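You operate a simulated robot arm through the tools that you are given. There is no shell and no other tool. Be economical: measure what you need, move in short steps, check, and stop when the job is done.

You are at the controls of a simulated two-armed robot. One attempt, no reset.

TASK
Wipe up the spill on the beige table with the grey cloth and put it back.

Only the result counts: the job must be done as asked and must still hold three seconds after the hand-in. Knocking over, shifting, dropping, spilling or breaking anything else fails it. Flat cloth is picked up by pressing the open fingertips on it (5 to 10 N) and closing them slowly along it; thin cloth reads only 2 to 8 mm in the jaws.

THE ROBOT
Two 7-joint arms with two-finger parallel grippers on one trunk, on a base that drives. Base frame: it is fixed to the floor where the robot stands at the start and does not move with it; the origin is under the middle of the robot, x ahead of it, y to its left, z up; the surface under the hand at the start is at about z = 800. Readings come in mm, degrees, newtons and seconds.
The left shoulder is at the start at [73, 138, 1011], the right one opposite. With the tool pointing down near the work surface each hand reaches from about 100 to 660 mm from the robot's upright axis, wherever it stands, measured 20 degrees to its own side. Payload 3.6 kg a hand.
Tool frame (each hand has its own): the origin (TCP) lies between the finger pads and is the grasp point; the fingertips stand 30 mm ahead of it; z points along the fingers, y is the line along which they close. The gripper opens to 110 mm. The fingers are 20 mm wide and 10 mm thick; the gripper's body (48 by 112 mm) begins 55 mm behind the TCP.
Orientation is told as [roll, pitch, yaw] about the base's x, y, z axes, in that order, counted from this pose: with the fingers straight down and closing along the base's y, the tool's x points along the base's -x, its y along +y and its z along -z.

THE INTERFACE
- The arms move only by the tool nudge_tool. It takes "left_increments", "right_increments" or both (then of equal length, played together; a hand with none holds still); each is a list of rows, each a list of 3 entries, a list of its own where there are three numbers: the shift along the tool's x, y, z in units of 100 mm (1.0 is 100 mm), then the turn, a rotation vector about the tool's x, y, z in units of 60 degrees (1.0 is 60 degrees), then the closure, from 0 (fully open) to 1 (shut). In form: [[[x, y, z], [rx, ry, rz], hand], ...]. A call has 1 to 8 rows; each row is the pose to reach, as a shift and turn from the pose commanded when the call began, along the tool's axes at that moment. A call with a number of a shift or a turn outside -1 to 1 is refused whole. Each row takes 0.2 s and may step no farther than 50 mm and 8.6 degrees from the row before; otherwise, or with a gripper value out of range, the whole call is refused. Where a pose cannot be reached the arm comes as near as it can. A force on the tool above 40 N (or 10 N above the force at the start of the call, whichever is more), or a blocked arm, ends the call early, and 0.2 s more pass. Each finger travels about 153 mm/s and halts on what it meets, pressing with about 33 N; the grip force reading is that of the motor and also rises with nothing between the fingers. The clock runs only during rows and for 0.2 s after the last one: add rows that repeat a pose to give the fingers time. The reply holds the time, the measured pose of the TCP, the force on the tool along the base axes, the opening and the grip force, in the units named above and with some noise, with the torque about the TCP (base axes, N m) and any sound that the robot's microphone picked up.
- Cameras (640 x 400 px; columns grow to the right, rows downward): "scene" is now at [127.5, -100, 1179]; the picture's right is [-0.75, -0.66, -0.00], its down [-0.40, 0.47, -0.79] and it looks along [0.52, -0.59, -0.62] (base axes); focal length 214 px, centre (320, 200). "left" rides on the left gripper at [72, -17, -103] in its tool frame; the picture's right is [0.23, 0.97, 0.00], its down [-0.76, 0.18, -0.62] and it looks along [-0.61, 0.14, 0.78] (tool axes); focal length 222 px, centre (320, 200). "right" rides on the right gripper at [72, 17, -103] in its tool frame; the picture's right is [-0.23, 0.97, 0.00], its down [-0.76, -0.18, -0.62] and it looks along [-0.61, -0.14, 0.78] (tool axes); focal length 222 px, centre (320, 200).
- grab_frame(camera): a new picture of that camera. The clock stands still meanwhile.
- raise_lower(by): slides the trunk up (or, below 0, down) by that many mm; the arms and the scene camera ride with it, the base frame stays. It gives what a move gives, with no picture.
- roll_base(legs): drives the robot by 1 to 6 legs, each [ahead, left, turn to the left] in mm, mm and degrees, along the robot's own axes; the way and the turn of a leg run together, so that a leg with both is an arc; at most 1500 mm and 180 degrees a leg. The arms and the cameras ride along, it lands a little off, and it stops where it bumps. It gives what a move gives.
- head_to(pan, tilt): turns the head with the scene camera to pan (to the left, within 86 degrees either way) and tilt (down, from -29 to 69), counted from straight ahead of the robot. It gives what a move gives.
- point_at(camera, pixels): for up to 12 pixels [column, row] of the newest picture of that camera ("zoom" is the newest enlarged one), the place [x, y, z] in the base frame of the surface seen there, good to about 3 mm. The clock stands still meanwhile.
- zoom(camera, box): a new picture of the part [left, top, right, bottom] of that camera's present view, enlarged. The clock stands still meanwhile.
- hand_in(): hands the job in; it is judged then, once.

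Go step by step. Measure first, check grasps and placings, and put right what went wrong. The budget is 80 turns and 58 pictures, counting those below and the enlarged ones. Unless the task says otherwise, let go and move clear before handing in, and close with one line.

The tools are called after "Request:" by a JSON object that holds its "op" and its "data". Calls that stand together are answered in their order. nudge_tool: Moves the arms, as the interface text tells. Its arguments: {"type":"object","properties":{"left_increments":{"type":"array","items":{"type":"array"}},"right_increments":{"type":"array","items":{"type":"array"}}},"required":[]} The other tools are called the same way: raise_lower (by) slides the trunk up or down; roll_base (legs) drives the base; head_to (pan, tilt) turns the head that bears the scene camera; grab_frame (camera) takes a picture; point_at (camera, pixels) gives the place of the surface under pixels of a picture; zoom (camera, box) takes an enlarged picture of a part of a camera's view; hand_in () hands the job in.

At the start:

```text
time_s: 0.0
left_tcp_pos: [320.3, -127.0, 1027.3]
left_tcp_rot: [1.6, -0.1, -9.0]
left_force: [-2.1, 2.4, 1.4]
left_ft_torque: [-0.18, -0.22, 0.06]
left_width: 109.8
left_grip_force: 0.1
right_tcp_pos: [220.9, -530.9, 1025.6]
right_tcp_rot: [1.5, -0.1, -8.8]
right_force: [-2.7, 5.6, 0.9]
right_ft_torque: [-0.41, -0.21, -0.03]
right_width: 110.0
right_grip_force: 0.0
trunk travel left (down, up): [-130.0, 633.0]
robot x, y, heading: [-75.4, -26.5, -8.5]
head pan, tilt: [-40.4, 39.2]
```

scene: 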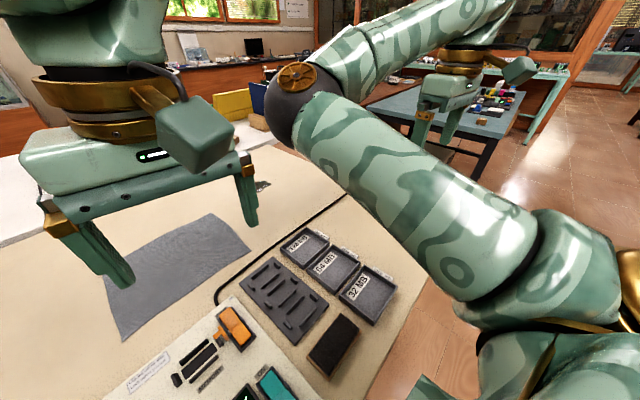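
right: 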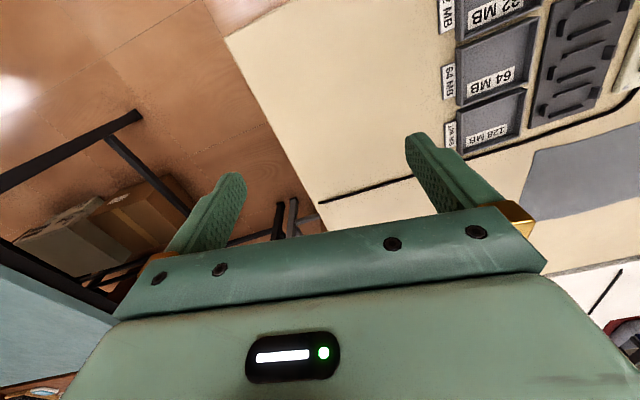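
left: 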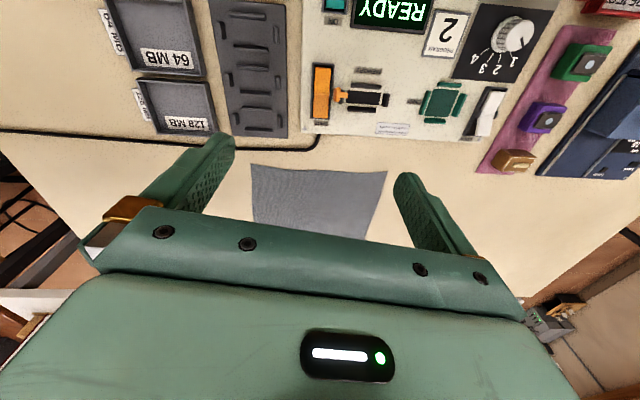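

The grey cloth shows in the scene view around (180,265), but I can't see the spill yet. I'll measure the cloth and turn the head to look for the spill.

Request:
{"op": "point_at", "data": {"camera": "scene", "pixels": [[212, 215], [250, 250], [124, 338], [105, 270], [180, 265], [262, 187], [320, 350], [270, 370]]}}

Request:
{"op": "head_to", "data": {"pan": 10, "tilt": 50}}

Request:
{"op": "grab_frame", "data": {"camera": "scene"}}

```text
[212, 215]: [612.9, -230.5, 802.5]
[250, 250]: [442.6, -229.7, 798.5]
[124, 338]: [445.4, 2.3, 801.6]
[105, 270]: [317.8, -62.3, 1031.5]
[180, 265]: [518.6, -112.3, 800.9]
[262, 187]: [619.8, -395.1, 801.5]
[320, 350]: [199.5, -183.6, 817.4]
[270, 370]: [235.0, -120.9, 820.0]
```

```text
time_s: 1.2
left_tcp_pos: [319.7, -141.6, 1023.9]
left_tcp_rot: [2.5, 0.2, -9.2]
left_force: [0.9, 1.2, -0.5]
left_ft_torque: [0.0, 0.02, -0.02]
left_width: 109.8
left_grip_force: 0.1
right_tcp_pos: [218.2, -546.1, 1016.1]
right_tcp_rot: [2.4, 0.1, -8.9]
right_force: [0.0, -0.4, 0.2]
right_ft_torque: [-0.03, 0.01, 0.0]
right_width: 110.2
right_grip_force: 0.1
trunk travel left (down, up): [-130.0, 633.0]
robot x, y, heading: [-83.7, -27.4, -8.8]
head pan, tilt: [10.0, 50.0]
```

```text
54 pictures are left
```

scene: 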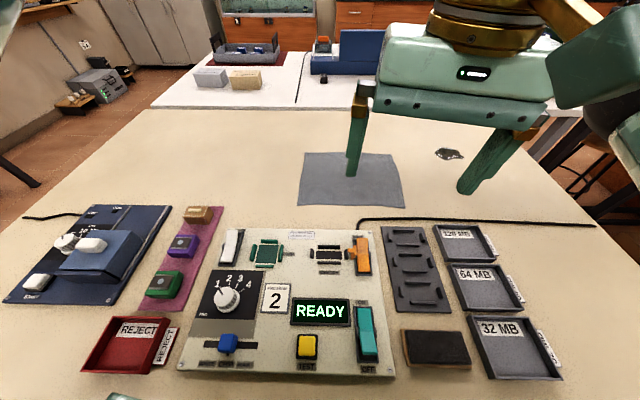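

A dark puddle, probably the spill, shows at (448,154). I'll zoom in on it and on the cloth.

Request:
{"op": "zoom", "data": {"camera": "scene", "box": [280, 120, 500, 230]}}

Request:
{"op": "point_at", "data": {"camera": "scene", "pixels": [[448, 154], [437, 151], [460, 156], [305, 154], [300, 202], [401, 207], [390, 155], [240, 178], [590, 222], [360, 220], [560, 125], [170, 112]]}}

```text
2.91 times, centred on (390, 175) of scene
```

zoom: 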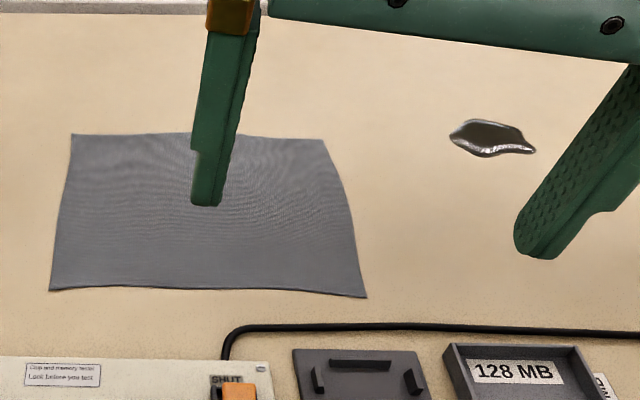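

```text
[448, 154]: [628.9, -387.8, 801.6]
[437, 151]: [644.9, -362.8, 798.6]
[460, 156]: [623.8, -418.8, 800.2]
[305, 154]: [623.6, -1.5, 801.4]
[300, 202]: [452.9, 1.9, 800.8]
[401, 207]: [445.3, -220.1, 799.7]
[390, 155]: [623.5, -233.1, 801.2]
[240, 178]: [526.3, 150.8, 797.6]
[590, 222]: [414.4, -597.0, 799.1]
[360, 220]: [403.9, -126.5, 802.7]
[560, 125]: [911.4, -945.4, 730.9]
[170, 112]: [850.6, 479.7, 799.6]
```

The spill spans about x 620–648, y -420..-362, and the cloth spans x 447–624, y -233..0. The spill is about 800 mm away, so I need to know how far the base can drive; I'll look at the near table edge.

Request:
{"op": "head_to", "data": {"pan": -5, "tilt": 69}}

Request:
{"op": "grab_frame", "data": {"camera": "scene"}}

Request:
{"op": "head_to", "data": {"pan": -75, "tilt": 55}}

Request:
{"op": "grab_frame", "data": {"camera": "scene"}}

```text
time_s: 2.0
left_tcp_pos: [319.3, -141.1, 1025.8]
left_tcp_rot: [2.4, 0.0, -9.2]
left_force: [-0.3, -0.6, -0.2]
left_ft_torque: [0.01, 0.01, 0.03]
left_width: 109.8
left_grip_force: 0.0
right_tcp_pos: [217.5, -544.9, 1018.2]
right_tcp_rot: [2.2, -0.1, -9.0]
right_force: [-0.3, -0.3, 0.7]
right_ft_torque: [-0.04, 0.01, 0.0]
right_width: 109.8
right_grip_force: 0.0
trunk travel left (down, up): [-130.0, 633.0]
robot x, y, heading: [-78.9, -26.9, -8.8]
head pan, tilt: [-5.0, 68.8]
```

```text
52 pictures are left
```

scene: 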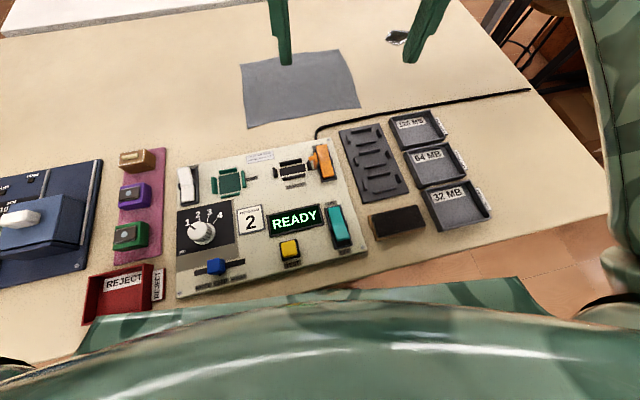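

```text
time_s: 3.4
left_tcp_pos: [320.2, -141.7, 1024.3]
left_tcp_rot: [2.4, 0.0, -9.2]
left_force: [0.0, 0.0, 0.0]
left_ft_torque: [-0.02, -0.03, 0.0]
left_width: 109.9
left_grip_force: 0.0
right_tcp_pos: [218.7, -546.9, 1016.9]
right_tcp_rot: [2.3, 0.1, -9.0]
right_force: [-0.1, -0.8, -0.8]
right_ft_torque: [0.04, 0.01, -0.01]
right_width: 110.2
right_grip_force: 0.0
trunk travel left (down, up): [-130.0, 633.0]
robot x, y, heading: [-80.2, -23.5, -8.8]
head pan, tilt: [-75.0, 55.0]
```

```text
51 pictures are left
```

scene: 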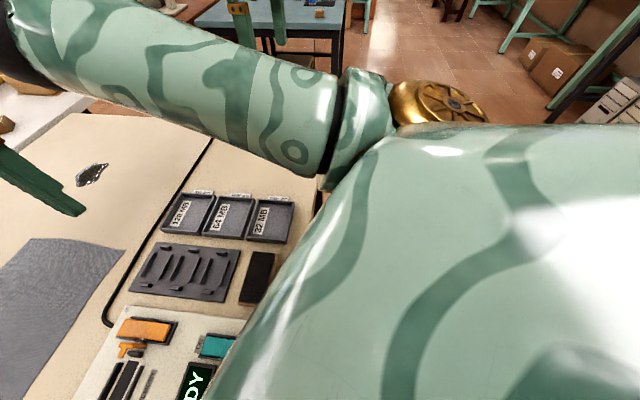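

The spill lies close to the table's right-hand edge, so driving round to that side may be best. I'll measure the table edges and the free floor.

Request:
{"op": "point_at", "data": {"camera": "scene", "pixels": [[215, 138], [80, 113], [310, 170], [170, 98], [345, 45], [200, 15], [410, 40], [560, 110], [95, 95], [265, 240]]}}

Request:
{"op": "head_to", "data": {"pan": -75, "tilt": 15}}

Request:
{"op": "grab_frame", "data": {"camera": "scene"}}

```text
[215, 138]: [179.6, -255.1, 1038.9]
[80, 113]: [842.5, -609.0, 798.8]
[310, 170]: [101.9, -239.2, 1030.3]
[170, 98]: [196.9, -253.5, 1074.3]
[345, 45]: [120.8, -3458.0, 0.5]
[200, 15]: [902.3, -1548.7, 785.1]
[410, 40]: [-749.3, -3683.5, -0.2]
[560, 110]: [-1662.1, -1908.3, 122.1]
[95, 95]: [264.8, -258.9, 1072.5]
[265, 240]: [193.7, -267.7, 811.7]
```

```text
time_s: 4.5
left_tcp_pos: [320.7, -142.4, 1024.8]
left_tcp_rot: [2.6, 0.2, -8.9]
left_force: [-0.6, -0.2, 0.5]
left_ft_torque: [0.01, 0.04, -0.01]
left_width: 110.4
left_grip_force: 0.1
right_tcp_pos: [220.5, -546.3, 1015.0]
right_tcp_rot: [2.5, 0.2, -8.7]
right_force: [-0.3, 0.5, 0.3]
right_ft_torque: [-0.01, 0.01, 0.0]
right_width: 109.9
right_grip_force: 0.1
trunk travel left (down, up): [-130.0, 633.0]
robot x, y, heading: [-80.4, -23.6, -8.6]
head pan, tilt: [-75.0, 15.0]
```

```text
50 pictures are left
```

scene: 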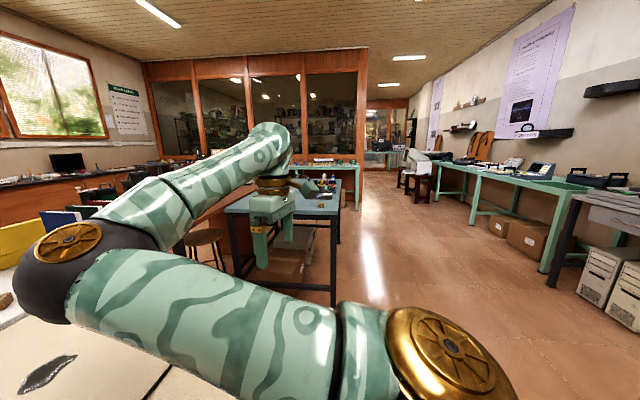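

I'll look down again to measure the near table edge and corner, and measure the gap to the blue table from this picture.

Request:
{"op": "point_at", "data": {"camera": "scene", "pixels": [[333, 300], [240, 275], [208, 235], [335, 215], [360, 330], [300, 300]]}}

Request:
{"op": "head_to", "data": {"pan": -15, "tilt": 69}}

Request:
{"op": "grab_frame", "data": {"camera": "scene"}}

```text
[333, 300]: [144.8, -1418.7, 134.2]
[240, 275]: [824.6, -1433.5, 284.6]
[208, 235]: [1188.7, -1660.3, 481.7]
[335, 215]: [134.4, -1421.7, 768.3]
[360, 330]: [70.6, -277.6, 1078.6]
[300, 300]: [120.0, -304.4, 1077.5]
```

```text
time_s: 5.8
left_tcp_pos: [322.0, -141.1, 1023.6]
left_tcp_rot: [2.7, 0.2, -8.7]
left_force: [-0.5, 0.2, 1.0]
left_ft_torque: [0.02, 0.0, 0.0]
left_width: 110.3
left_grip_force: 0.0
right_tcp_pos: [222.0, -545.0, 1014.1]
right_tcp_rot: [2.5, 0.1, -8.5]
right_force: [-0.4, -0.6, 0.3]
right_ft_torque: [0.01, -0.04, 0.01]
right_width: 110.1
right_grip_force: 0.1
trunk travel left (down, up): [-130.0, 633.0]
robot x, y, heading: [-80.8, -24.5, -8.4]
head pan, tilt: [-15.0, 68.8]
```

```text
49 pictures are left
```

scene: 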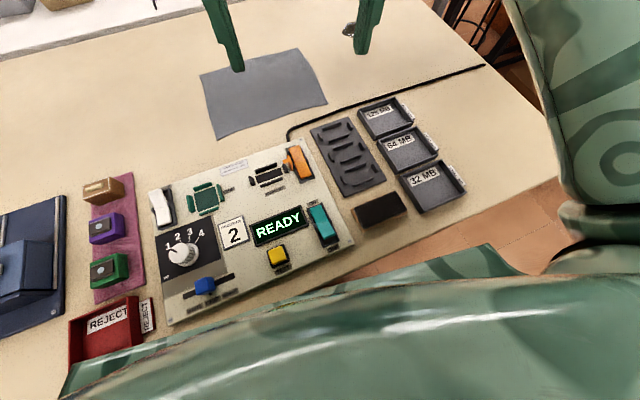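

Request:
{"op": "point_at", "data": {"camera": "scene", "pixels": [[555, 178], [500, 200], [400, 238], [425, 2], [545, 90], [485, 66], [450, 260], [375, 283], [240, 310], [480, 300]]}}

```text
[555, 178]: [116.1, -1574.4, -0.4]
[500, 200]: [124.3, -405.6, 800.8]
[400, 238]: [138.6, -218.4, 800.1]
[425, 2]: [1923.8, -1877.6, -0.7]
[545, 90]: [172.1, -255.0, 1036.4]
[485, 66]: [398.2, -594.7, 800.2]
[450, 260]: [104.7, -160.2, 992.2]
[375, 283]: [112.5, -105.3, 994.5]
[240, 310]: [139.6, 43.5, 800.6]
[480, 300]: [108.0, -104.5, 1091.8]
```

The table's near edge is at x≈130 and its right edge at y≈-600. Sliding right and turning left brings the right shoulder nearer the spill. I'll slide first, then turn.

Request:
{"op": "roll_base", "data": {"legs": [[53, -362, 0], [0, 0, 25]]}}

Request:
{"op": "head_to", "data": {"pan": -25, "tilt": 50}}

Request:
{"op": "grab_frame", "data": {"camera": "scene"}}

```text
time_s: 6.5
left_tcp_pos: [321.2, -140.4, 1023.1]
left_tcp_rot: [2.4, 0.4, -9.0]
left_force: [0.1, -0.7, 0.1]
left_ft_torque: [-0.03, 0.01, -0.02]
left_width: 110.1
left_grip_force: 0.0
right_tcp_pos: [220.7, -545.4, 1018.7]
right_tcp_rot: [2.2, 0.3, -8.8]
right_force: [0.0, 0.5, -0.5]
right_ft_torque: [-0.02, -0.01, 0.02]
right_width: 109.8
right_grip_force: 0.1
trunk travel left (down, up): [-130.0, 633.0]
robot x, y, heading: [-83.4, -24.1, -8.5]
head pan, tilt: [-15.0, 68.8]
stopped in leg 1: the robot was blocked; the commanded pose is now the measured one
```

```text
time_s: 7.3
left_tcp_pos: [319.7, -140.2, 1023.2]
left_tcp_rot: [2.4, 0.1, -9.0]
left_force: [0.6, -0.5, 0.0]
left_ft_torque: [-0.04, 0.01, -0.04]
left_width: 110.1
left_grip_force: 0.1
right_tcp_pos: [220.2, -545.1, 1017.6]
right_tcp_rot: [2.2, 0.2, -8.8]
right_force: [-0.2, 0.3, 0.3]
right_ft_torque: [0.02, -0.01, 0.03]
right_width: 109.9
right_grip_force: 0.1
trunk travel left (down, up): [-130.0, 633.0]
robot x, y, heading: [-81.8, -25.9, -8.5]
head pan, tilt: [-25.0, 50.0]
```

```text
48 pictures are left
```

scene: 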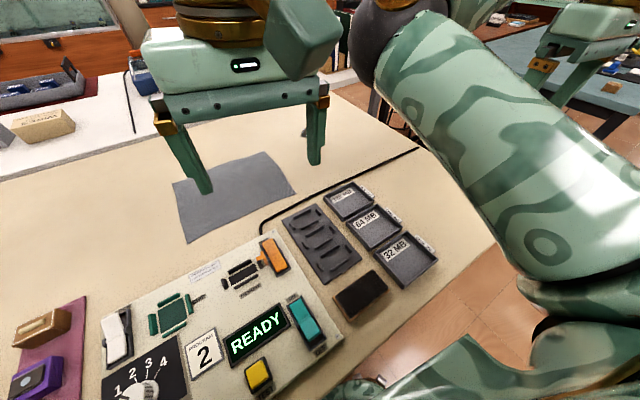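

The drive was blocked at once, so the base seems to be right against something, probably the table. I'll back off first, then slide right.

Request:
{"op": "roll_base", "data": {"legs": [[-150, 0, 0], [0, -300, 0]]}}

```text
time_s: 10.3
left_tcp_pos: [140.4, -418.8, 1017.8]
left_tcp_rot: [2.4, 1.0, -8.9]
left_force: [0.1, -0.1, 0.0]
left_ft_torque: [0.01, 0.02, -0.02]
left_width: 110.1
left_grip_force: 0.2
right_tcp_pos: [41.3, -822.3, 1012.0]
right_tcp_rot: [2.2, 1.0, -8.8]
right_force: [-0.1, 0.1, -0.7]
right_ft_torque: [0.03, 0.04, 0.0]
right_width: 110.2
right_grip_force: 0.2
trunk travel left (down, up): [-130.0, 633.0]
robot x, y, heading: [-271.6, -303.3, -8.6]
head pan, tilt: [-25.0, 50.0]
```

The base is clear now at (-272,-303). I'll square up to the table, slide left a little and creep up to about x=-95, which puts the right shoulder level with the spill.

Request:
{"op": "roll_base", "data": {"legs": [[0, 0, 9], [0, 90, 0], [172, 0, 0]]}}

Request:
{"op": "head_to", "data": {"pan": -10, "tilt": 50}}

Request:
{"op": "grab_frame", "data": {"camera": "scene"}}

Request:
{"op": "grab_frame", "data": {"camera": "right"}}

```text
time_s: 13.2
left_tcp_pos: [329.8, -257.7, 1017.3]
left_tcp_rot: [2.4, 1.1, 0.4]
left_force: [-0.5, -0.1, 0.3]
left_ft_torque: [0.0, 0.02, 0.02]
left_width: 110.0
left_grip_force: 0.0
right_tcp_pos: [297.0, -674.1, 1012.9]
right_tcp_rot: [2.3, 1.0, 0.7]
right_force: [0.2, 0.3, -0.3]
right_ft_torque: [0.02, 0.01, -0.05]
right_width: 110.1
right_grip_force: 0.1
trunk travel left (down, up): [-130.0, 633.0]
robot x, y, heading: [-97.5, -210.0, 0.7]
head pan, tilt: [-25.0, 50.0]
```

```text
time_s: 14.0
left_tcp_pos: [328.0, -257.3, 1017.6]
left_tcp_rot: [2.5, 1.0, 0.4]
left_force: [-0.8, 1.0, -0.6]
left_ft_torque: [0.01, 0.02, -0.03]
left_width: 110.0
left_grip_force: 0.0
right_tcp_pos: [296.6, -673.5, 1011.8]
right_tcp_rot: [2.2, 0.9, 0.6]
right_force: [-0.4, 0.0, -0.5]
right_ft_torque: [-0.02, 0.02, -0.02]
right_width: 110.5
right_grip_force: 0.0
trunk travel left (down, up): [-130.0, 633.0]
robot x, y, heading: [-96.3, -211.5, 0.6]
head pan, tilt: [-10.0, 50.0]
```

```text
47 pictures are left
```

scene: 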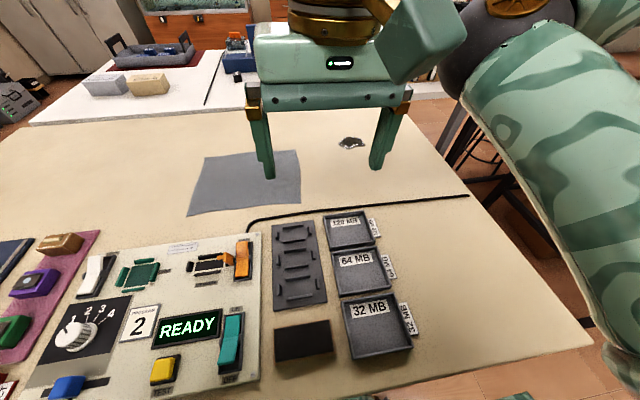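

```text
46 pictures are left
```

right: 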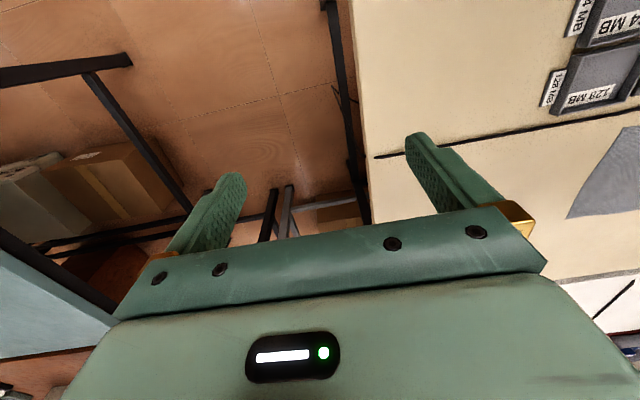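

The robot stands at (-97,-210) with heading 0.6, squared up. The left hand is over the work area, so I'll move it to the left while bringing the right hand over the cloth's near edge.

Request:
{"op": "nudge_tool", "data": {"left_increments": [[[0, 0.33, 0], [0, 0, 0], 0], [[0, 0.66, 0], [0, 0, 0], 0], [[0, 1, 0], [0, 0, 0], 0]], "right_increments": [[[-0.2, 0.33, 0], [0, 0, 0], 0], [[-0.4, 0.66, 0], [0, 0, 0], 0], [[-0.6, 1, 0], [0, 0, 0], 0]]}}

Request:
{"op": "nudge_tool", "data": {"left_increments": [[[0, 0.33, 0], [0, 0, 0], 0], [[0, 0.66, 0], [0, 0, 0], 0], [[0, 1, 0], [0, 0, 0], 0]], "right_increments": [[[-0.2, 0.33, 0], [0, 0, 0], 0], [[-0.4, 0.66, 0], [0, 0, 0], 0], [[-0.6, 1, 0], [0, 0, 0], 0]]}}

Request:
{"op": "nudge_tool", "data": {"left_increments": [[[0, 0.33, 0], [0, 0, 0], 0], [[0, 0.66, 0], [0, 0, 0], 0], [[0, 1, 0], [0, 0, 0], 0]], "right_increments": [[[-0.1, 0.33, 0], [0, 0, 0], 0], [[-0.2, 0.66, 0], [0, 0, 0], 0], [[-0.4, 1, 0], [0, 0, 0], 0]]}}

Request:
{"op": "nudge_tool", "data": {"right_increments": [[[0, 0.33, 0], [0, 0, 0], 0], [[0, 0.66, 0], [0, 0, 0], 0], [[0, 1, 0], [0, 0, 0], 0]]}}

Request:
{"op": "grab_frame", "data": {"camera": "scene"}}

```text
time_s: 14.8
left_tcp_pos: [327.8, -170.1, 1019.4]
left_tcp_rot: [2.3, 0.8, 0.4]
left_force: [0.7, -0.4, 0.4]
left_ft_torque: [0.02, 0.0, -0.02]
left_width: 110.2
left_grip_force: 0.2
left hand out of reach, approached as far as the arm can: row 3
right_tcp_pos: [356.6, -595.3, 1016.8]
right_tcp_rot: [2.2, 1.0, 0.6]
right_force: [-0.1, -0.3, -0.1]
right_ft_torque: [0.01, -0.02, 0.0]
right_width: 110.2
right_grip_force: 0.0
right hand out of reach, approached as far as the arm can: row 3
trunk travel left (down, up): [-130.0, 633.0]
robot x, y, heading: [-96.5, -209.5, 0.8]
head pan, tilt: [-10.0, 50.0]
```

```text
time_s: 15.6
left_tcp_pos: [346.3, -57.4, 1017.6]
left_tcp_rot: [2.0, 0.4, 0.9]
left_force: [0.5, -0.4, -0.1]
left_ft_torque: [0.05, 0.03, 0.04]
left_width: 110.2
left_grip_force: 0.1
left hand out of reach, approached as far as the arm can: row 1, 2, 3
right_tcp_pos: [416.1, -588.4, 998.6]
right_tcp_rot: [2.2, 0.9, 0.5]
right_force: [-0.8, -0.1, 0.0]
right_ft_torque: [0.01, 0.04, -0.01]
right_width: 110.2
right_grip_force: 0.1
right hand out of reach, approached as far as the arm can: row 1, 2, 3
trunk travel left (down, up): [-130.0, 633.0]
robot x, y, heading: [-97.7, -212.4, 0.6]
head pan, tilt: [-10.0, 50.0]
```

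```text
time_s: 16.4
left_tcp_pos: [346.3, 48.1, 1015.5]
left_tcp_rot: [2.2, 0.8, 0.4]
left_force: [0.2, 0.7, 0.2]
left_ft_torque: [-0.03, 0.01, -0.01]
left_width: 109.9
left_grip_force: 0.0
left hand out of reach, approached as far as the arm can: row 1, 2, 3
right_tcp_pos: [416.4, -584.0, 999.7]
right_tcp_rot: [2.2, 0.9, 0.6]
right_force: [1.4, 0.1, 0.3]
right_ft_torque: [-0.04, -0.02, 0.0]
right_width: 109.8
right_grip_force: 0.0
right hand out of reach, approached as far as the arm can: row 1, 2, 3
trunk travel left (down, up): [-130.0, 633.0]
robot x, y, heading: [-96.9, -211.4, 0.9]
head pan, tilt: [-10.0, 50.0]
```

```text
time_s: 17.2
left_tcp_pos: [345.1, 46.5, 1015.7]
left_tcp_rot: [2.4, 0.8, 0.4]
left_force: [-0.2, 0.5, -0.2]
left_ft_torque: [0.01, -0.02, 0.02]
left_width: 110.0
left_grip_force: 0.0
right_tcp_pos: [417.0, -586.3, 999.3]
right_tcp_rot: [2.2, 0.9, 0.6]
right_force: [0.3, 0.5, 0.0]
right_ft_torque: [0.0, 0.01, -0.03]
right_width: 110.0
right_grip_force: 0.1
right hand out of reach, approached as far as the arm can: row 1, 2, 3
trunk travel left (down, up): [-130.0, 633.0]
robot x, y, heading: [-100.3, -210.0, 0.8]
head pan, tilt: [-10.0, 50.0]
```

```text
45 pictures are left
```

scene: 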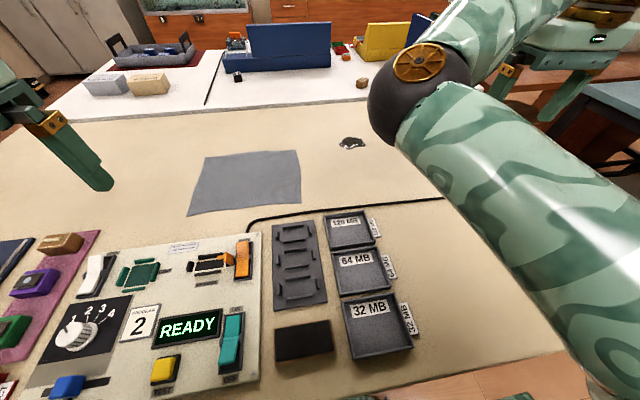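

The right hand stuck near its reach limit at (417,-586). I'll pull it back toward the robot and then inward.

Request:
{"op": "nudge_tool", "data": {"right_increments": [[[0.4, 0, 0], [0, 0, 0], 0], [[0.8, 0, 0], [0, 0, 0], 0], [[1.0, 0.3, 0], [0, 0, 0], 0], [[1.0, 0.65, 0], [0, 0, 0], 0], [[1.0, 1.0, 0], [0, 0, 0], 0]]}}

Request:
{"op": "nudge_tool", "data": {"right_increments": [[[0, 0.33, 0], [0, 0, 0], 0], [[0, 0.66, 0], [0, 0, 0], 0], [[0, 1, 0], [0, 0, 0], 0]]}}

```text
time_s: 18.4
left_tcp_pos: [345.6, 45.1, 1015.3]
left_tcp_rot: [2.3, 0.8, 0.4]
left_force: [-0.9, 1.1, -0.3]
left_ft_torque: [-0.03, 0.0, 0.02]
left_width: 109.9
left_grip_force: 0.1
right_tcp_pos: [304.9, -591.9, 1002.0]
right_tcp_rot: [2.2, 0.8, 0.6]
right_force: [0.0, -0.6, -0.5]
right_ft_torque: [0.0, 0.0, 0.0]
right_width: 109.7
right_grip_force: 0.0
right hand out of reach, approached as far as the arm can: row 1, 2, 3, 4, 5
trunk travel left (down, up): [-130.0, 633.0]
robot x, y, heading: [-99.7, -212.7, 0.9]
head pan, tilt: [-10.0, 50.0]
```

```text
time_s: 19.2
left_tcp_pos: [345.0, 45.1, 1016.5]
left_tcp_rot: [2.3, 0.8, 0.4]
left_force: [-0.2, 0.4, 0.4]
left_ft_torque: [0.02, 0.0, 0.0]
left_width: 109.8
left_grip_force: 0.1
right_tcp_pos: [277.0, -583.9, 1005.3]
right_tcp_rot: [2.3, 1.0, 0.7]
right_force: [-0.3, 0.6, -0.1]
right_ft_torque: [0.04, -0.01, 0.03]
right_width: 110.0
right_grip_force: 0.0
right hand out of reach, approached as far as the arm can: row 1, 2, 3
trunk travel left (down, up): [-130.0, 633.0]
robot x, y, heading: [-96.5, -208.7, 0.9]
head pan, tilt: [-10.0, 50.0]
```

The right hand sticks at y≈-585 whatever x is, which looks like a wrist joint limit at this yaw. I'll test turning the hand counter-clockwise (+yaw) while moving inward.

Request:
{"op": "nudge_tool", "data": {"right_increments": [[[0, 0, 0], [0, 0, -0.14], 0], [[0, 0, 0], [0, 0, -0.28], 0], [[0, 0.2, 0], [0, 0, -0.42], 0], [[0, 0.4, 0], [0, 0, -0.56], 0], [[0, 0.7, 0], [0, 0, -0.7], 0], [[0, 1, 0], [0, 0, -0.84], 0]]}}

Request:
{"op": "grab_frame", "data": {"camera": "scene"}}

```text
time_s: 20.6
left_tcp_pos: [345.7, 46.1, 1015.1]
left_tcp_rot: [2.3, 0.7, 0.5]
left_force: [-0.1, 0.6, 0.2]
left_ft_torque: [0.01, 0.0, 0.02]
left_width: 109.9
left_grip_force: 0.1
right_tcp_pos: [226.6, -562.8, 1009.8]
right_tcp_rot: [2.1, -1.1, 51.2]
right_force: [0.8, 0.1, -0.1]
right_ft_torque: [0.02, -0.02, -0.01]
right_width: 109.9
right_grip_force: 0.1
right hand out of reach, approached as far as the arm can: row 3, 4, 5, 6
trunk travel left (down, up): [-130.0, 633.0]
robot x, y, heading: [-98.5, -213.0, 0.8]
head pan, tilt: [-10.0, 50.0]
```

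```text
44 pictures are left
```

scene: 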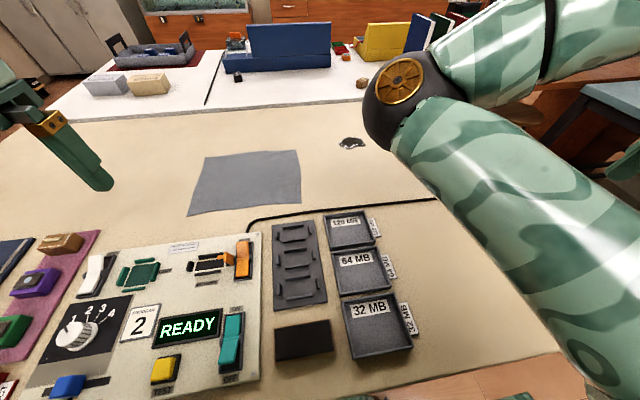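

The right arm's elbow lies inboard and the hand can't come inward of y≈-580. The left arm can reach the centre, so I'll slide the base right and do the work with the left hand.

Request:
{"op": "roll_base", "data": {"legs": [[0, -250, 0]]}}

Request:
{"op": "head_to", "data": {"pan": 5, "tilt": 50}}

Request:
{"op": "grab_frame", "data": {"camera": "scene"}}

```text
time_s: 22.4
left_tcp_pos: [340.2, -196.6, 1015.6]
left_tcp_rot: [2.3, 0.8, 1.1]
left_force: [0.4, -0.3, 0.1]
left_ft_torque: [0.05, 0.01, -0.02]
left_width: 110.0
left_grip_force: 0.1
right_tcp_pos: [229.0, -807.0, 1010.8]
right_tcp_rot: [2.0, -1.1, 51.6]
right_force: [-1.1, -0.1, 0.6]
right_ft_torque: [0.0, -0.06, -0.03]
right_width: 109.9
right_grip_force: 0.1
trunk travel left (down, up): [-130.0, 633.0]
robot x, y, heading: [-100.9, -459.8, 1.3]
head pan, tilt: [-10.0, 50.0]
```

```text
time_s: 23.2
left_tcp_pos: [341.9, -198.4, 1015.0]
left_tcp_rot: [2.4, 0.8, 1.1]
left_force: [-0.2, 0.6, 0.0]
left_ft_torque: [0.03, 0.01, -0.01]
left_width: 110.1
left_grip_force: 0.1
right_tcp_pos: [229.8, -807.0, 1010.4]
right_tcp_rot: [2.0, -1.1, 51.6]
right_force: [0.5, 0.6, -0.2]
right_ft_torque: [-0.02, 0.0, 0.01]
right_width: 110.1
right_grip_force: 0.1
trunk travel left (down, up): [-130.0, 633.0]
robot x, y, heading: [-98.2, -461.3, 1.4]
head pan, tilt: [5.0, 50.0]
```

```text
43 pictures are left
```

scene: 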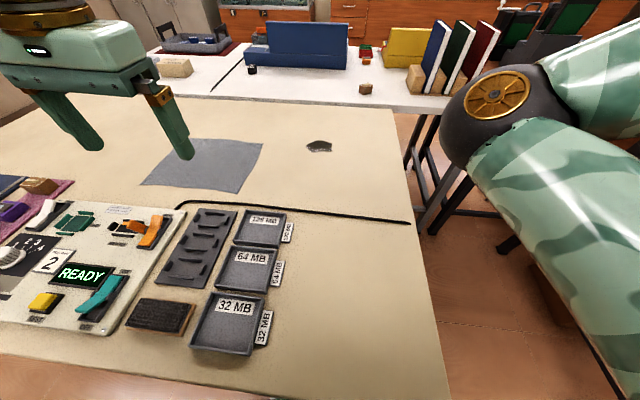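

The left hand is at (342,-198,1015) and the spill shows at (320,147). Before touching the cloth I'll test in the air whether the left hand, tilted forward, can reach out over the spill.

Request:
{"op": "nudge_tool", "data": {"left_increments": [[[-0.2, -0.2, 0], [0, -0.14, 0], 0], [[-0.4, -0.4, 0], [0, -0.28, 0], 0], [[-0.6, -0.6, 0], [0, -0.42, 0], 0], [[-0.8, -0.8, 0], [0, -0.56, 0], 0], [[-1, -1, 0], [0, -0.67, 0], 0]]}}

```text
time_s: 24.4
left_tcp_pos: [443.9, -299.4, 1009.9]
left_tcp_rot: [3.1, -39.4, -0.9]
left_force: [0.2, -0.1, -0.5]
left_ft_torque: [0.0, -0.04, 0.01]
left_width: 110.0
left_grip_force: 0.1
right_tcp_pos: [230.6, -806.8, 1008.8]
right_tcp_rot: [2.1, -1.1, 51.5]
right_force: [-0.3, 0.6, -0.3]
right_ft_torque: [0.0, 0.02, -0.01]
right_width: 110.0
right_grip_force: 0.0
trunk travel left (down, up): [-130.0, 633.0]
robot x, y, heading: [-99.6, -462.5, 1.6]
head pan, tilt: [5.0, 50.0]
```

It reached (444,-299) at a 39° tilt with no complaint. Next I'll move it on toward a point about 100 mm above the spill.

Request:
{"op": "nudge_tool", "data": {"left_increments": [[[-0.09, -0.15, 0.29], [0, 0, 0], 0], [[-0.18, -0.3, 0.58], [0, 0, 0], 0], [[-0.26, -0.45, 0.86], [0, 0, 0], 0]]}}

Request:
{"op": "nudge_tool", "data": {"left_increments": [[[-0.09, -0.15, 0.29], [0, 0, 0], 0], [[-0.18, -0.3, 0.58], [0, 0, 0], 0], [[-0.36, -0.45, 0.95], [0, 0, 0], 0]]}}

Request:
{"op": "grab_frame", "data": {"camera": "left"}}

```text
time_s: 25.2
left_tcp_pos: [520.3, -337.3, 956.8]
left_tcp_rot: [3.0, -39.4, -0.9]
left_force: [-0.2, -0.1, 0.5]
left_ft_torque: [-0.02, -0.02, -0.03]
left_width: 110.0
left_grip_force: 0.0
right_tcp_pos: [231.1, -807.3, 1009.1]
right_tcp_rot: [2.1, -1.1, 51.5]
right_force: [0.0, 0.6, -0.4]
right_ft_torque: [0.01, 0.0, 0.02]
right_width: 110.1
right_grip_force: 0.0
trunk travel left (down, up): [-130.0, 633.0]
robot x, y, heading: [-99.9, -459.1, 1.3]
head pan, tilt: [5.0, 50.0]
```

```text
time_s: 26.0
left_tcp_pos: [607.4, -377.8, 902.4]
left_tcp_rot: [3.1, -39.4, -0.9]
left_force: [-0.1, -0.1, -0.4]
left_ft_torque: [-0.01, 0.02, -0.01]
left_width: 110.1
left_grip_force: 0.0
right_tcp_pos: [231.1, -807.1, 1008.8]
right_tcp_rot: [2.2, -1.2, 51.6]
right_force: [-1.0, -0.6, 1.7]
right_ft_torque: [-0.01, 0.02, 0.0]
right_width: 110.2
right_grip_force: 0.1
trunk travel left (down, up): [-130.0, 633.0]
robot x, y, heading: [-98.1, -463.6, 1.3]
head pan, tilt: [5.0, 50.0]
```

```text
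42 pictures are left
```

left: 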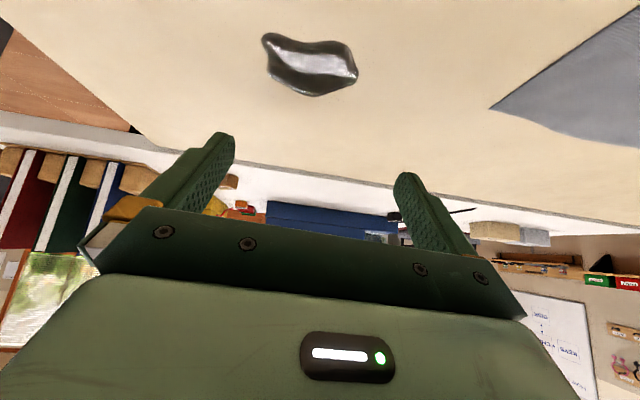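

The reach works: the hand got to (607,-378,902) with no warning. I'll measure the spill and cloth corner in this picture, then go back over the cloth's near edge.

Request:
{"op": "point_at", "data": {"camera": "left", "pixels": [[262, 38], [350, 48], [356, 70], [315, 96], [268, 75], [310, 65], [492, 107]]}}

Request:
{"op": "nudge_tool", "data": {"left_increments": [[[0.05, 0.15, -0.3], [0, 0.14, 0], 0], [[0.1, 0.3, -0.6], [0, 0.28, 0], 0], [[0.15, 0.5, -0.9], [0, 0.42, 0], 0], [[0.25, 0.75, -1], [0, 0.54, 0], 0], [[0.3, 1, -1], [0, 0.66, 0], 0]]}}

```text
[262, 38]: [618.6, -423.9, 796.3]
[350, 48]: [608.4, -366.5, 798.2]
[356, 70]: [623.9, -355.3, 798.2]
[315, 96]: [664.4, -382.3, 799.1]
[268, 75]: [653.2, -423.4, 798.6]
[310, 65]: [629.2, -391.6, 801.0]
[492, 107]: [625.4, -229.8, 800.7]
```

```text
time_s: 27.2
left_tcp_pos: [518.8, -279.5, 968.5]
left_tcp_rot: [2.2, 0.2, 1.0]
left_force: [-0.3, -0.3, 0.5]
left_ft_torque: [0.04, 0.02, 0.0]
left_width: 109.8
left_grip_force: 0.0
right_tcp_pos: [230.7, -807.1, 1009.1]
right_tcp_rot: [2.2, -1.1, 51.7]
right_force: [0.8, 0.1, -0.2]
right_ft_torque: [-0.01, -0.04, 0.01]
right_width: 110.0
right_grip_force: 0.0
trunk travel left (down, up): [-130.0, 633.0]
robot x, y, heading: [-95.2, -465.3, 1.3]
head pan, tilt: [5.0, 50.0]
```

The spill is centred at about (634,-390), roughly 55x70 mm. I'll move over the cloth's near edge and check with the hand camera.

Request:
{"op": "nudge_tool", "data": {"left_increments": [[[0.15, 0.33, 0.2], [0, 0, 0], 0.3], [[0.3, 0.66, 0.4], [0, 0, 0], 0.6], [[0.5, 1, 0.5], [0, 0, 0], 0.6]]}}

Request:
{"op": "nudge_tool", "data": {"left_increments": [[[0, 0.33, 0.1], [0, 0, 0], 0.6], [[0, 0.66, 0.3], [0, 0, 0], 0.6], [[0, 0.66, 0.5], [0, 0, 0], 0.6]]}}

Request:
{"op": "grab_frame", "data": {"camera": "left"}}

Request:
{"op": "grab_frame", "data": {"camera": "scene"}}

```text
time_s: 28.0
left_tcp_pos: [468.2, -179.1, 922.5]
left_tcp_rot: [2.3, 0.3, 0.9]
left_force: [-0.4, 0.1, -0.1]
left_ft_torque: [-0.02, 0.01, 0.01]
left_width: 44.0
left_grip_force: 0.0
right_tcp_pos: [229.8, -806.4, 1009.4]
right_tcp_rot: [2.1, -1.0, 51.7]
right_force: [0.3, -0.8, 0.2]
right_ft_torque: [0.02, -0.01, 0.01]
right_width: 110.1
right_grip_force: 0.0
trunk travel left (down, up): [-130.0, 633.0]
robot x, y, heading: [-96.6, -463.3, 1.5]
head pan, tilt: [5.0, 50.0]
```

```text
time_s: 28.8
left_tcp_pos: [465.7, -112.0, 874.5]
left_tcp_rot: [2.3, 0.2, 1.1]
left_force: [-0.7, -0.1, 0.2]
left_ft_torque: [0.02, 0.01, -0.03]
left_width: 43.6
left_grip_force: 0.0
right_tcp_pos: [230.8, -805.4, 1008.9]
right_tcp_rot: [2.2, -1.2, 51.6]
right_force: [0.2, 0.0, 0.6]
right_ft_torque: [-0.01, 0.0, -0.04]
right_width: 110.2
right_grip_force: 0.2
trunk travel left (down, up): [-130.0, 633.0]
robot x, y, heading: [-99.6, -462.6, 1.5]
head pan, tilt: [5.0, 50.0]
```

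```text
41 pictures are left
```

left: 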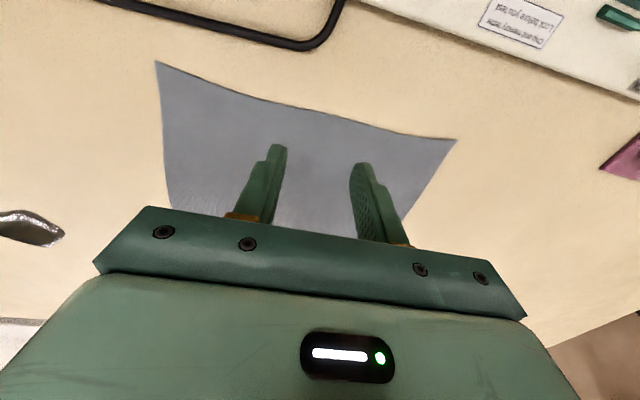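

```text
40 pictures are left
```

scene: 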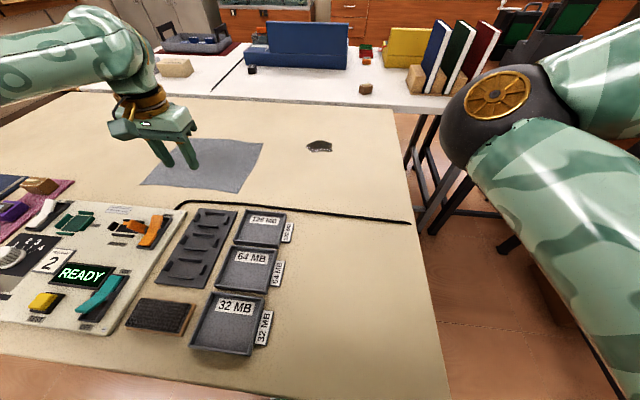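

The fingers are above the cloth, about 20 mm inside its near edge. I'll level the small roll and descend gently until they touch.

Request:
{"op": "nudge_tool", "data": {"left_increments": [[[0, 0, 0.2], [0.038, 0, 0], 0.6], [[0, 0, 0.36], [0.038, 0, 0], 0.6], [[0, 0, 0.39], [0.038, 0, 0], 0.6], [[0, 0, 0.41], [0.038, 0, 0], 0.6], [[0, 0, 0.41], [0.038, 0, 0], 0.6]]}}

```text
time_s: 30.0
left_tcp_pos: [465.1, -111.4, 836.8]
left_tcp_rot: [0.1, 0.2, 1.1]
left_force: [-0.6, 0.1, 0.4]
left_ft_torque: [0.01, 0.02, 0.01]
left_width: 44.2
left_grip_force: 0.1
right_tcp_pos: [230.5, -806.7, 1009.7]
right_tcp_rot: [2.1, -1.1, 51.6]
right_force: [0.0, -0.7, 0.2]
right_ft_torque: [0.04, 0.0, -0.01]
right_width: 110.1
right_grip_force: 0.2
trunk travel left (down, up): [-130.0, 633.0]
robot x, y, heading: [-100.3, -460.5, 1.3]
head pan, tilt: [5.0, 50.0]
```

Request:
{"op": "nudge_tool", "data": {"left_increments": [[[0, 0, 0.03], [0, 0, 0], 0.6], [[0, 0, 0.05], [0, 0, 0], 0.6], [[0, 0, 0.07], [0, 0, 0], 0.6], [[0, 0, 0.07], [0, 0, 0], 0.6]]}}

```text
time_s: 31.0
left_tcp_pos: [464.7, -112.4, 830.4]
left_tcp_rot: [0.1, -0.2, 1.1]
left_force: [4.5, 3.3, 27.9]
left_ft_torque: [-0.11, -0.01, 0.0]
left_width: 43.8
left_grip_force: 0.1
right_tcp_pos: [228.1, -807.6, 1010.3]
right_tcp_rot: [1.9, -1.2, 51.5]
right_force: [0.3, 0.2, -0.3]
right_ft_torque: [-0.03, 0.0, 0.02]
right_width: 110.0
right_grip_force: 0.1
trunk travel left (down, up): [-130.0, 633.0]
robot x, y, heading: [-99.9, -463.4, 1.8]
head pan, tilt: [5.0, 50.0]
```

Contact reads 28 N, which is too firm. I'll ease up by about 1 mm and check the force.

Request:
{"op": "nudge_tool", "data": {"left_increments": [[[0, 0, -0.012], [0, 0, 0], 0.6], [[0, 0, -0.012], [0, 0, 0], 0.6]]}}

```text
time_s: 31.6
left_tcp_pos: [464.5, -112.3, 831.5]
left_tcp_rot: [0.1, 0.1, 1.1]
left_force: [6.1, 2.0, 31.8]
left_ft_torque: [-0.29, -0.11, 0.06]
left_width: 43.8
left_grip_force: 0.1
right_tcp_pos: [228.8, -808.7, 1009.5]
right_tcp_rot: [2.1, -1.2, 51.6]
right_force: [0.1, 0.2, -0.2]
right_ft_torque: [-0.02, 0.01, -0.02]
right_width: 109.8
right_grip_force: 0.1
trunk travel left (down, up): [-130.0, 633.0]
robot x, y, heading: [-97.6, -459.7, 1.5]
head pan, tilt: [5.0, 50.0]
```

Request:
{"op": "nudge_tool", "data": {"left_increments": [[[0, 0, -0.02], [0, 0, 0], 0.6], [[0, 0, -0.02], [0, 0, 0], 0.6], [[0, 0, -0.02], [0, 0, 0], 0.6]]}}

```text
time_s: 32.4
left_tcp_pos: [463.0, -112.6, 832.4]
left_tcp_rot: [0.0, 0.2, 1.0]
left_force: [3.5, -0.3, 20.5]
left_ft_torque: [-0.34, -0.05, 0.06]
left_width: 44.1
left_grip_force: 0.1
right_tcp_pos: [229.5, -807.9, 1010.2]
right_tcp_rot: [2.1, -1.2, 51.6]
right_force: [-0.5, -0.8, -0.1]
right_ft_torque: [0.0, -0.01, -0.01]
right_width: 109.9
right_grip_force: 0.0
trunk travel left (down, up): [-130.0, 633.0]
robot x, y, heading: [-102.3, -456.4, 1.3]
head pan, tilt: [5.0, 50.0]
```

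Still 20 N, so I'll ease up 2 mm more.

Request:
{"op": "nudge_tool", "data": {"left_increments": [[[0, 0, -0.018], [0, 0, 0], 0.6], [[0, 0, -0.018], [0, 0, 0], 0.6], [[0, 0, -0.018], [0, 0, 0], 0.6]]}}

```text
time_s: 33.2
left_tcp_pos: [463.8, -113.2, 830.8]
left_tcp_rot: [0.1, 0.4, 1.0]
left_force: [-0.5, -0.6, 1.5]
left_ft_torque: [-0.07, 0.03, -0.01]
left_width: 43.8
left_grip_force: 0.2
right_tcp_pos: [230.8, -807.3, 1009.5]
right_tcp_rot: [2.1, -1.2, 51.8]
right_force: [0.7, 0.4, 0.6]
right_ft_torque: [0.01, 0.0, 0.02]
right_width: 110.0
right_grip_force: 0.0
trunk travel left (down, up): [-130.0, 633.0]
robot x, y, heading: [-100.4, -457.7, 1.3]
head pan, tilt: [5.0, 50.0]
```

Now 1.5 N. I'll press 0.8 mm to get about 8 N and close slowly.

Request:
{"op": "nudge_tool", "data": {"left_increments": [[[0, 0, 0.008], [0, 0, 0], 0.6], [[0, 0, 0.009], [0, 0, 0], 0.67], [[0, 0, 0.009], [0, 0, 0], 0.74], [[0, 0, 0.009], [0, 0, 0], 0.81], [[0, 0, 0.009], [0, 0, 0], 0.88], [[0, 0, 0.009], [0, 0, 0], 0.94], [[0, 0, 0.009], [0, 0, 0], 1], [[0, 0, 0.009], [0, 0, 0], 1]]}}

Request:
{"op": "grab_frame", "data": {"camera": "left"}}

```text
time_s: 35.0
left_tcp_pos: [465.6, -110.9, 831.2]
left_tcp_rot: [0.1, 0.1, 1.0]
left_force: [0.1, -0.1, -0.2]
left_ft_torque: [0.01, -0.03, 0.0]
left_width: 1.9
left_grip_force: 33.2
right_tcp_pos: [230.4, -806.6, 1009.0]
right_tcp_rot: [2.1, -1.1, 51.5]
right_force: [-0.4, 0.1, -0.3]
right_ft_torque: [-0.02, 0.02, 0.01]
right_width: 110.3
right_grip_force: 0.1
trunk travel left (down, up): [-130.0, 633.0]
robot x, y, heading: [-97.0, -460.0, 1.6]
head pan, tilt: [5.0, 50.0]
```

```text
39 pictures are left
```

left: 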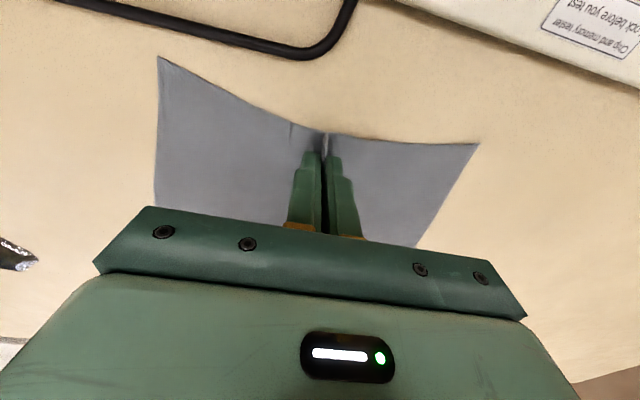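

A fold is gathered between the fingers at (325,145), with the jaws reading 1.9 mm. I'll lift 80 mm and check.

Request:
{"op": "nudge_tool", "data": {"left_increments": [[[0, 0, -0.2], [0, 0, 0], 1], [[0, 0, -0.5], [0, 0, 0], 1], [[0, 0, -0.8], [0, 0, 0], 1]]}}

Request:
{"op": "grab_frame", "data": {"camera": "scene"}}

```text
time_s: 35.8
left_tcp_pos: [466.7, -111.9, 912.0]
left_tcp_rot: [0.1, 0.1, 1.1]
left_force: [0.5, -0.9, 0.6]
left_ft_torque: [-0.01, 0.04, -0.03]
left_width: 1.9
left_grip_force: 33.1
right_tcp_pos: [230.8, -806.5, 1009.8]
right_tcp_rot: [2.0, -1.1, 51.6]
right_force: [0.7, 0.3, 0.0]
right_ft_torque: [-0.04, 0.01, -0.02]
right_width: 110.0
right_grip_force: 0.0
trunk travel left (down, up): [-130.0, 633.0]
robot x, y, heading: [-94.8, -458.5, 1.7]
head pan, tilt: [5.0, 50.0]
```

```text
38 pictures are left
```

scene: 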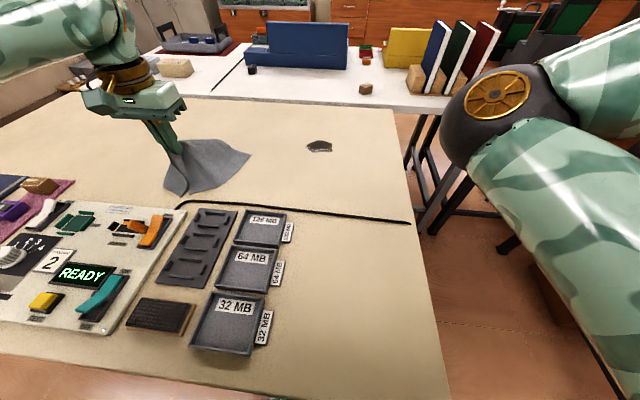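

The cloth is held and draping. I'll lift it clear and carry it toward the spill, tilting the hand forward on the way.

Request:
{"op": "nudge_tool", "data": {"left_increments": [[[0, 0, -0.35], [0, 0, 0], 1], [[0, 0, -0.7], [0, 0, 0], 1], [[0, 0, -1.0], [0, 0, 0], 1]]}}

Request:
{"op": "nudge_tool", "data": {"left_increments": [[[0, -0.25, 0], [0, 0, 0], 1], [[0, -0.5, 0], [0, 0, 0], 1], [[0, -0.75, 0], [0, 0, 0], 1], [[0, -1, 0], [0, 0, 0], 1]]}}

Request:
{"op": "nudge_tool", "data": {"left_increments": [[[0, -0.2, 0], [0, -0.14, 0], 1], [[0, -0.4, 0], [0, -0.28, 0], 1], [[-0.05, -0.6, 0], [0, -0.42, 0], 1], [[-0.1, -0.8, 0], [0, -0.56, 0], 1], [[-0.15, -1, 0], [0, -0.67, 0], 1]]}}

Request:
{"op": "grab_frame", "data": {"camera": "scene"}}

```text
time_s: 36.6
left_tcp_pos: [467.1, -113.1, 1014.0]
left_tcp_rot: [0.1, 0.2, 1.1]
left_force: [0.2, 0.4, 0.2]
left_ft_torque: [0.02, -0.03, -0.05]
left_width: 1.7
left_grip_force: 33.0
right_tcp_pos: [229.8, -808.1, 1009.0]
right_tcp_rot: [2.2, -1.1, 51.6]
right_force: [0.3, -0.2, -0.2]
right_ft_torque: [0.0, 0.02, -0.01]
right_width: 110.3
right_grip_force: 0.0
trunk travel left (down, up): [-130.0, 633.0]
robot x, y, heading: [-99.3, -455.8, 1.5]
head pan, tilt: [5.0, 50.0]
```

```text
time_s: 37.6
left_tcp_pos: [468.6, -212.2, 1011.0]
left_tcp_rot: [0.1, 0.4, 1.1]
left_force: [-0.3, -0.2, 0.3]
left_ft_torque: [0.01, 0.01, 0.01]
left_width: 2.0
left_grip_force: 33.3
right_tcp_pos: [230.5, -806.7, 1009.4]
right_tcp_rot: [2.0, -1.1, 51.5]
right_force: [0.3, -0.5, -0.3]
right_ft_torque: [0.01, -0.02, -0.05]
right_width: 110.3
right_grip_force: 0.0
trunk travel left (down, up): [-130.0, 633.0]
robot x, y, heading: [-100.6, -460.5, 1.4]
head pan, tilt: [5.0, 50.0]
```

```text
time_s: 38.8
left_tcp_pos: [484.7, -313.2, 1010.7]
left_tcp_rot: [0.0, -40.1, 1.1]
left_force: [-0.1, -0.7, -1.0]
left_ft_torque: [0.03, -0.03, -0.02]
left_width: 2.1
left_grip_force: 33.3
right_tcp_pos: [230.9, -807.3, 1009.5]
right_tcp_rot: [2.1, -1.1, 51.6]
right_force: [0.2, -0.3, 0.2]
right_ft_torque: [0.03, 0.03, 0.01]
right_width: 109.9
right_grip_force: 0.0
trunk travel left (down, up): [-130.0, 633.0]
robot x, y, heading: [-101.4, -462.2, 1.6]
head pan, tilt: [5.0, 50.0]
```

```text
37 pictures are left
```

scene: 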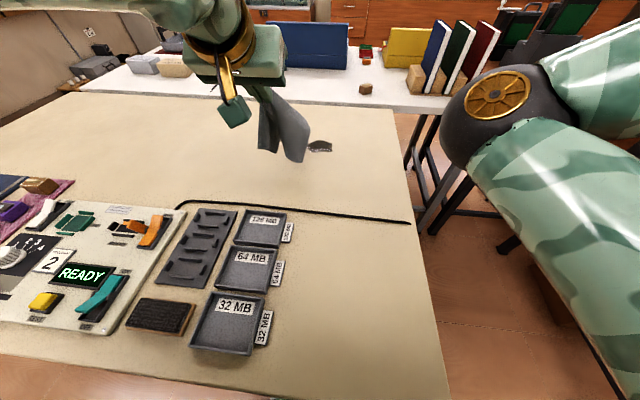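

The cloth hangs freely from the hand at (485,-313,1011). I'll bring it over the near side of the spill and lower it forward so that it drapes on behind.

Request:
{"op": "nudge_tool", "data": {"left_increments": [[[-0.08, -0.26, 0.24], [0, 0, 0], 1], [[-0.16, -0.52, 0.48], [0, 0, 0], 1], [[-0.24, -0.77, 0.725], [0, 0, 0], 1], [[-0.24, -0.77, 0.725], [0, 0, 0], 1]]}}

Request:
{"op": "nudge_tool", "data": {"left_increments": [[[0.06, 0, 0.25], [0, 0, 0], 1], [[0.12, 0, 0.5], [0, 0, 0], 1], [[0.18, 0, 0.76], [0, 0, 0], 1]]}}

Request:
{"op": "nudge_tool", "data": {"left_increments": [[[0.06, 0, 0.2], [0, 0, 0], 1], [[0.11, 0, 0.4], [0, 0, 0], 1], [[0.16, 0, 0.58], [0, 0, 0], 1]]}}

Request:
{"op": "grab_frame", "data": {"camera": "scene"}}

Request:
{"op": "grab_frame", "data": {"camera": "left"}}

```text
time_s: 39.8
left_tcp_pos: [551.7, -388.5, 968.5]
left_tcp_rot: [0.1, -39.9, 1.0]
left_force: [0.0, 0.2, 0.4]
left_ft_torque: [0.0, 0.0, 0.02]
left_width: 1.8
left_grip_force: 33.1
right_tcp_pos: [230.3, -806.3, 1010.0]
right_tcp_rot: [2.2, -1.1, 51.7]
right_force: [-1.1, -0.8, -0.7]
right_ft_torque: [-0.04, 0.03, -0.02]
right_width: 109.8
right_grip_force: 0.0
trunk travel left (down, up): [-130.0, 633.0]
robot x, y, heading: [-98.9, -459.9, 1.3]
head pan, tilt: [5.0, 50.0]
```

```text
time_s: 40.6
left_tcp_pos: [587.3, -384.7, 900.3]
left_tcp_rot: [0.2, -39.8, 0.9]
left_force: [-0.1, 0.0, 0.3]
left_ft_torque: [0.0, -0.02, 0.02]
left_width: 2.1
left_grip_force: 32.7
right_tcp_pos: [230.6, -806.2, 1008.9]
right_tcp_rot: [2.1, -1.1, 51.6]
right_force: [0.1, 0.4, 0.3]
right_ft_torque: [-0.03, -0.01, 0.02]
right_width: 109.9
right_grip_force: 0.2
trunk travel left (down, up): [-130.0, 633.0]
robot x, y, heading: [-99.4, -459.3, 1.6]
head pan, tilt: [5.0, 50.0]
```

```text
time_s: 41.4
left_tcp_pos: [611.9, -385.1, 845.9]
left_tcp_rot: [0.1, -40.1, 1.0]
left_force: [0.0, 0.6, 0.5]
left_ft_torque: [0.0, 0.0, -0.01]
left_width: 1.9
left_grip_force: 33.3
right_tcp_pos: [230.6, -807.4, 1010.5]
right_tcp_rot: [2.2, -1.1, 51.5]
right_force: [0.7, -0.7, -0.7]
right_ft_torque: [0.03, -0.02, 0.02]
right_width: 110.0
right_grip_force: 0.0
trunk travel left (down, up): [-130.0, 633.0]
robot x, y, heading: [-100.7, -462.5, 1.5]
head pan, tilt: [5.0, 50.0]
```

```text
36 pictures are left
```

scene: 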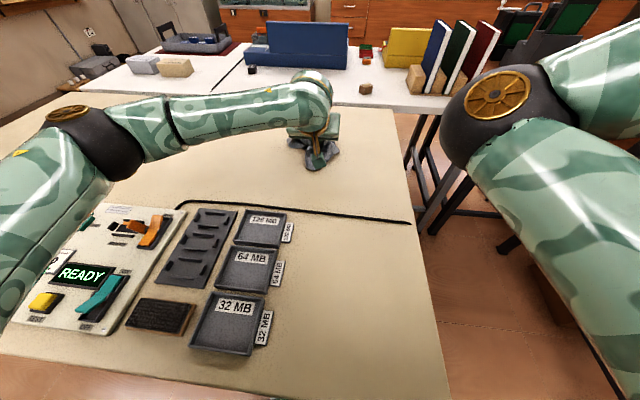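

```text
35 pictures are left
```

left: 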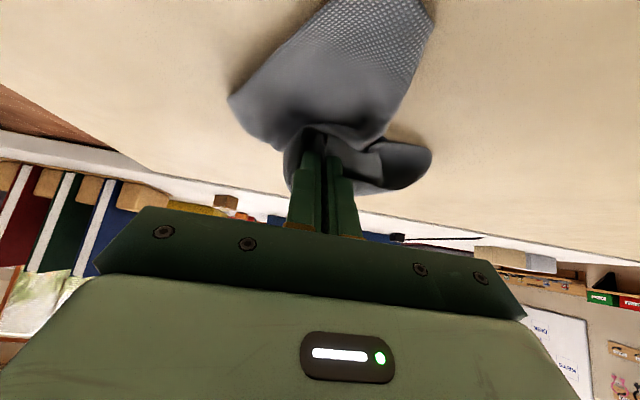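

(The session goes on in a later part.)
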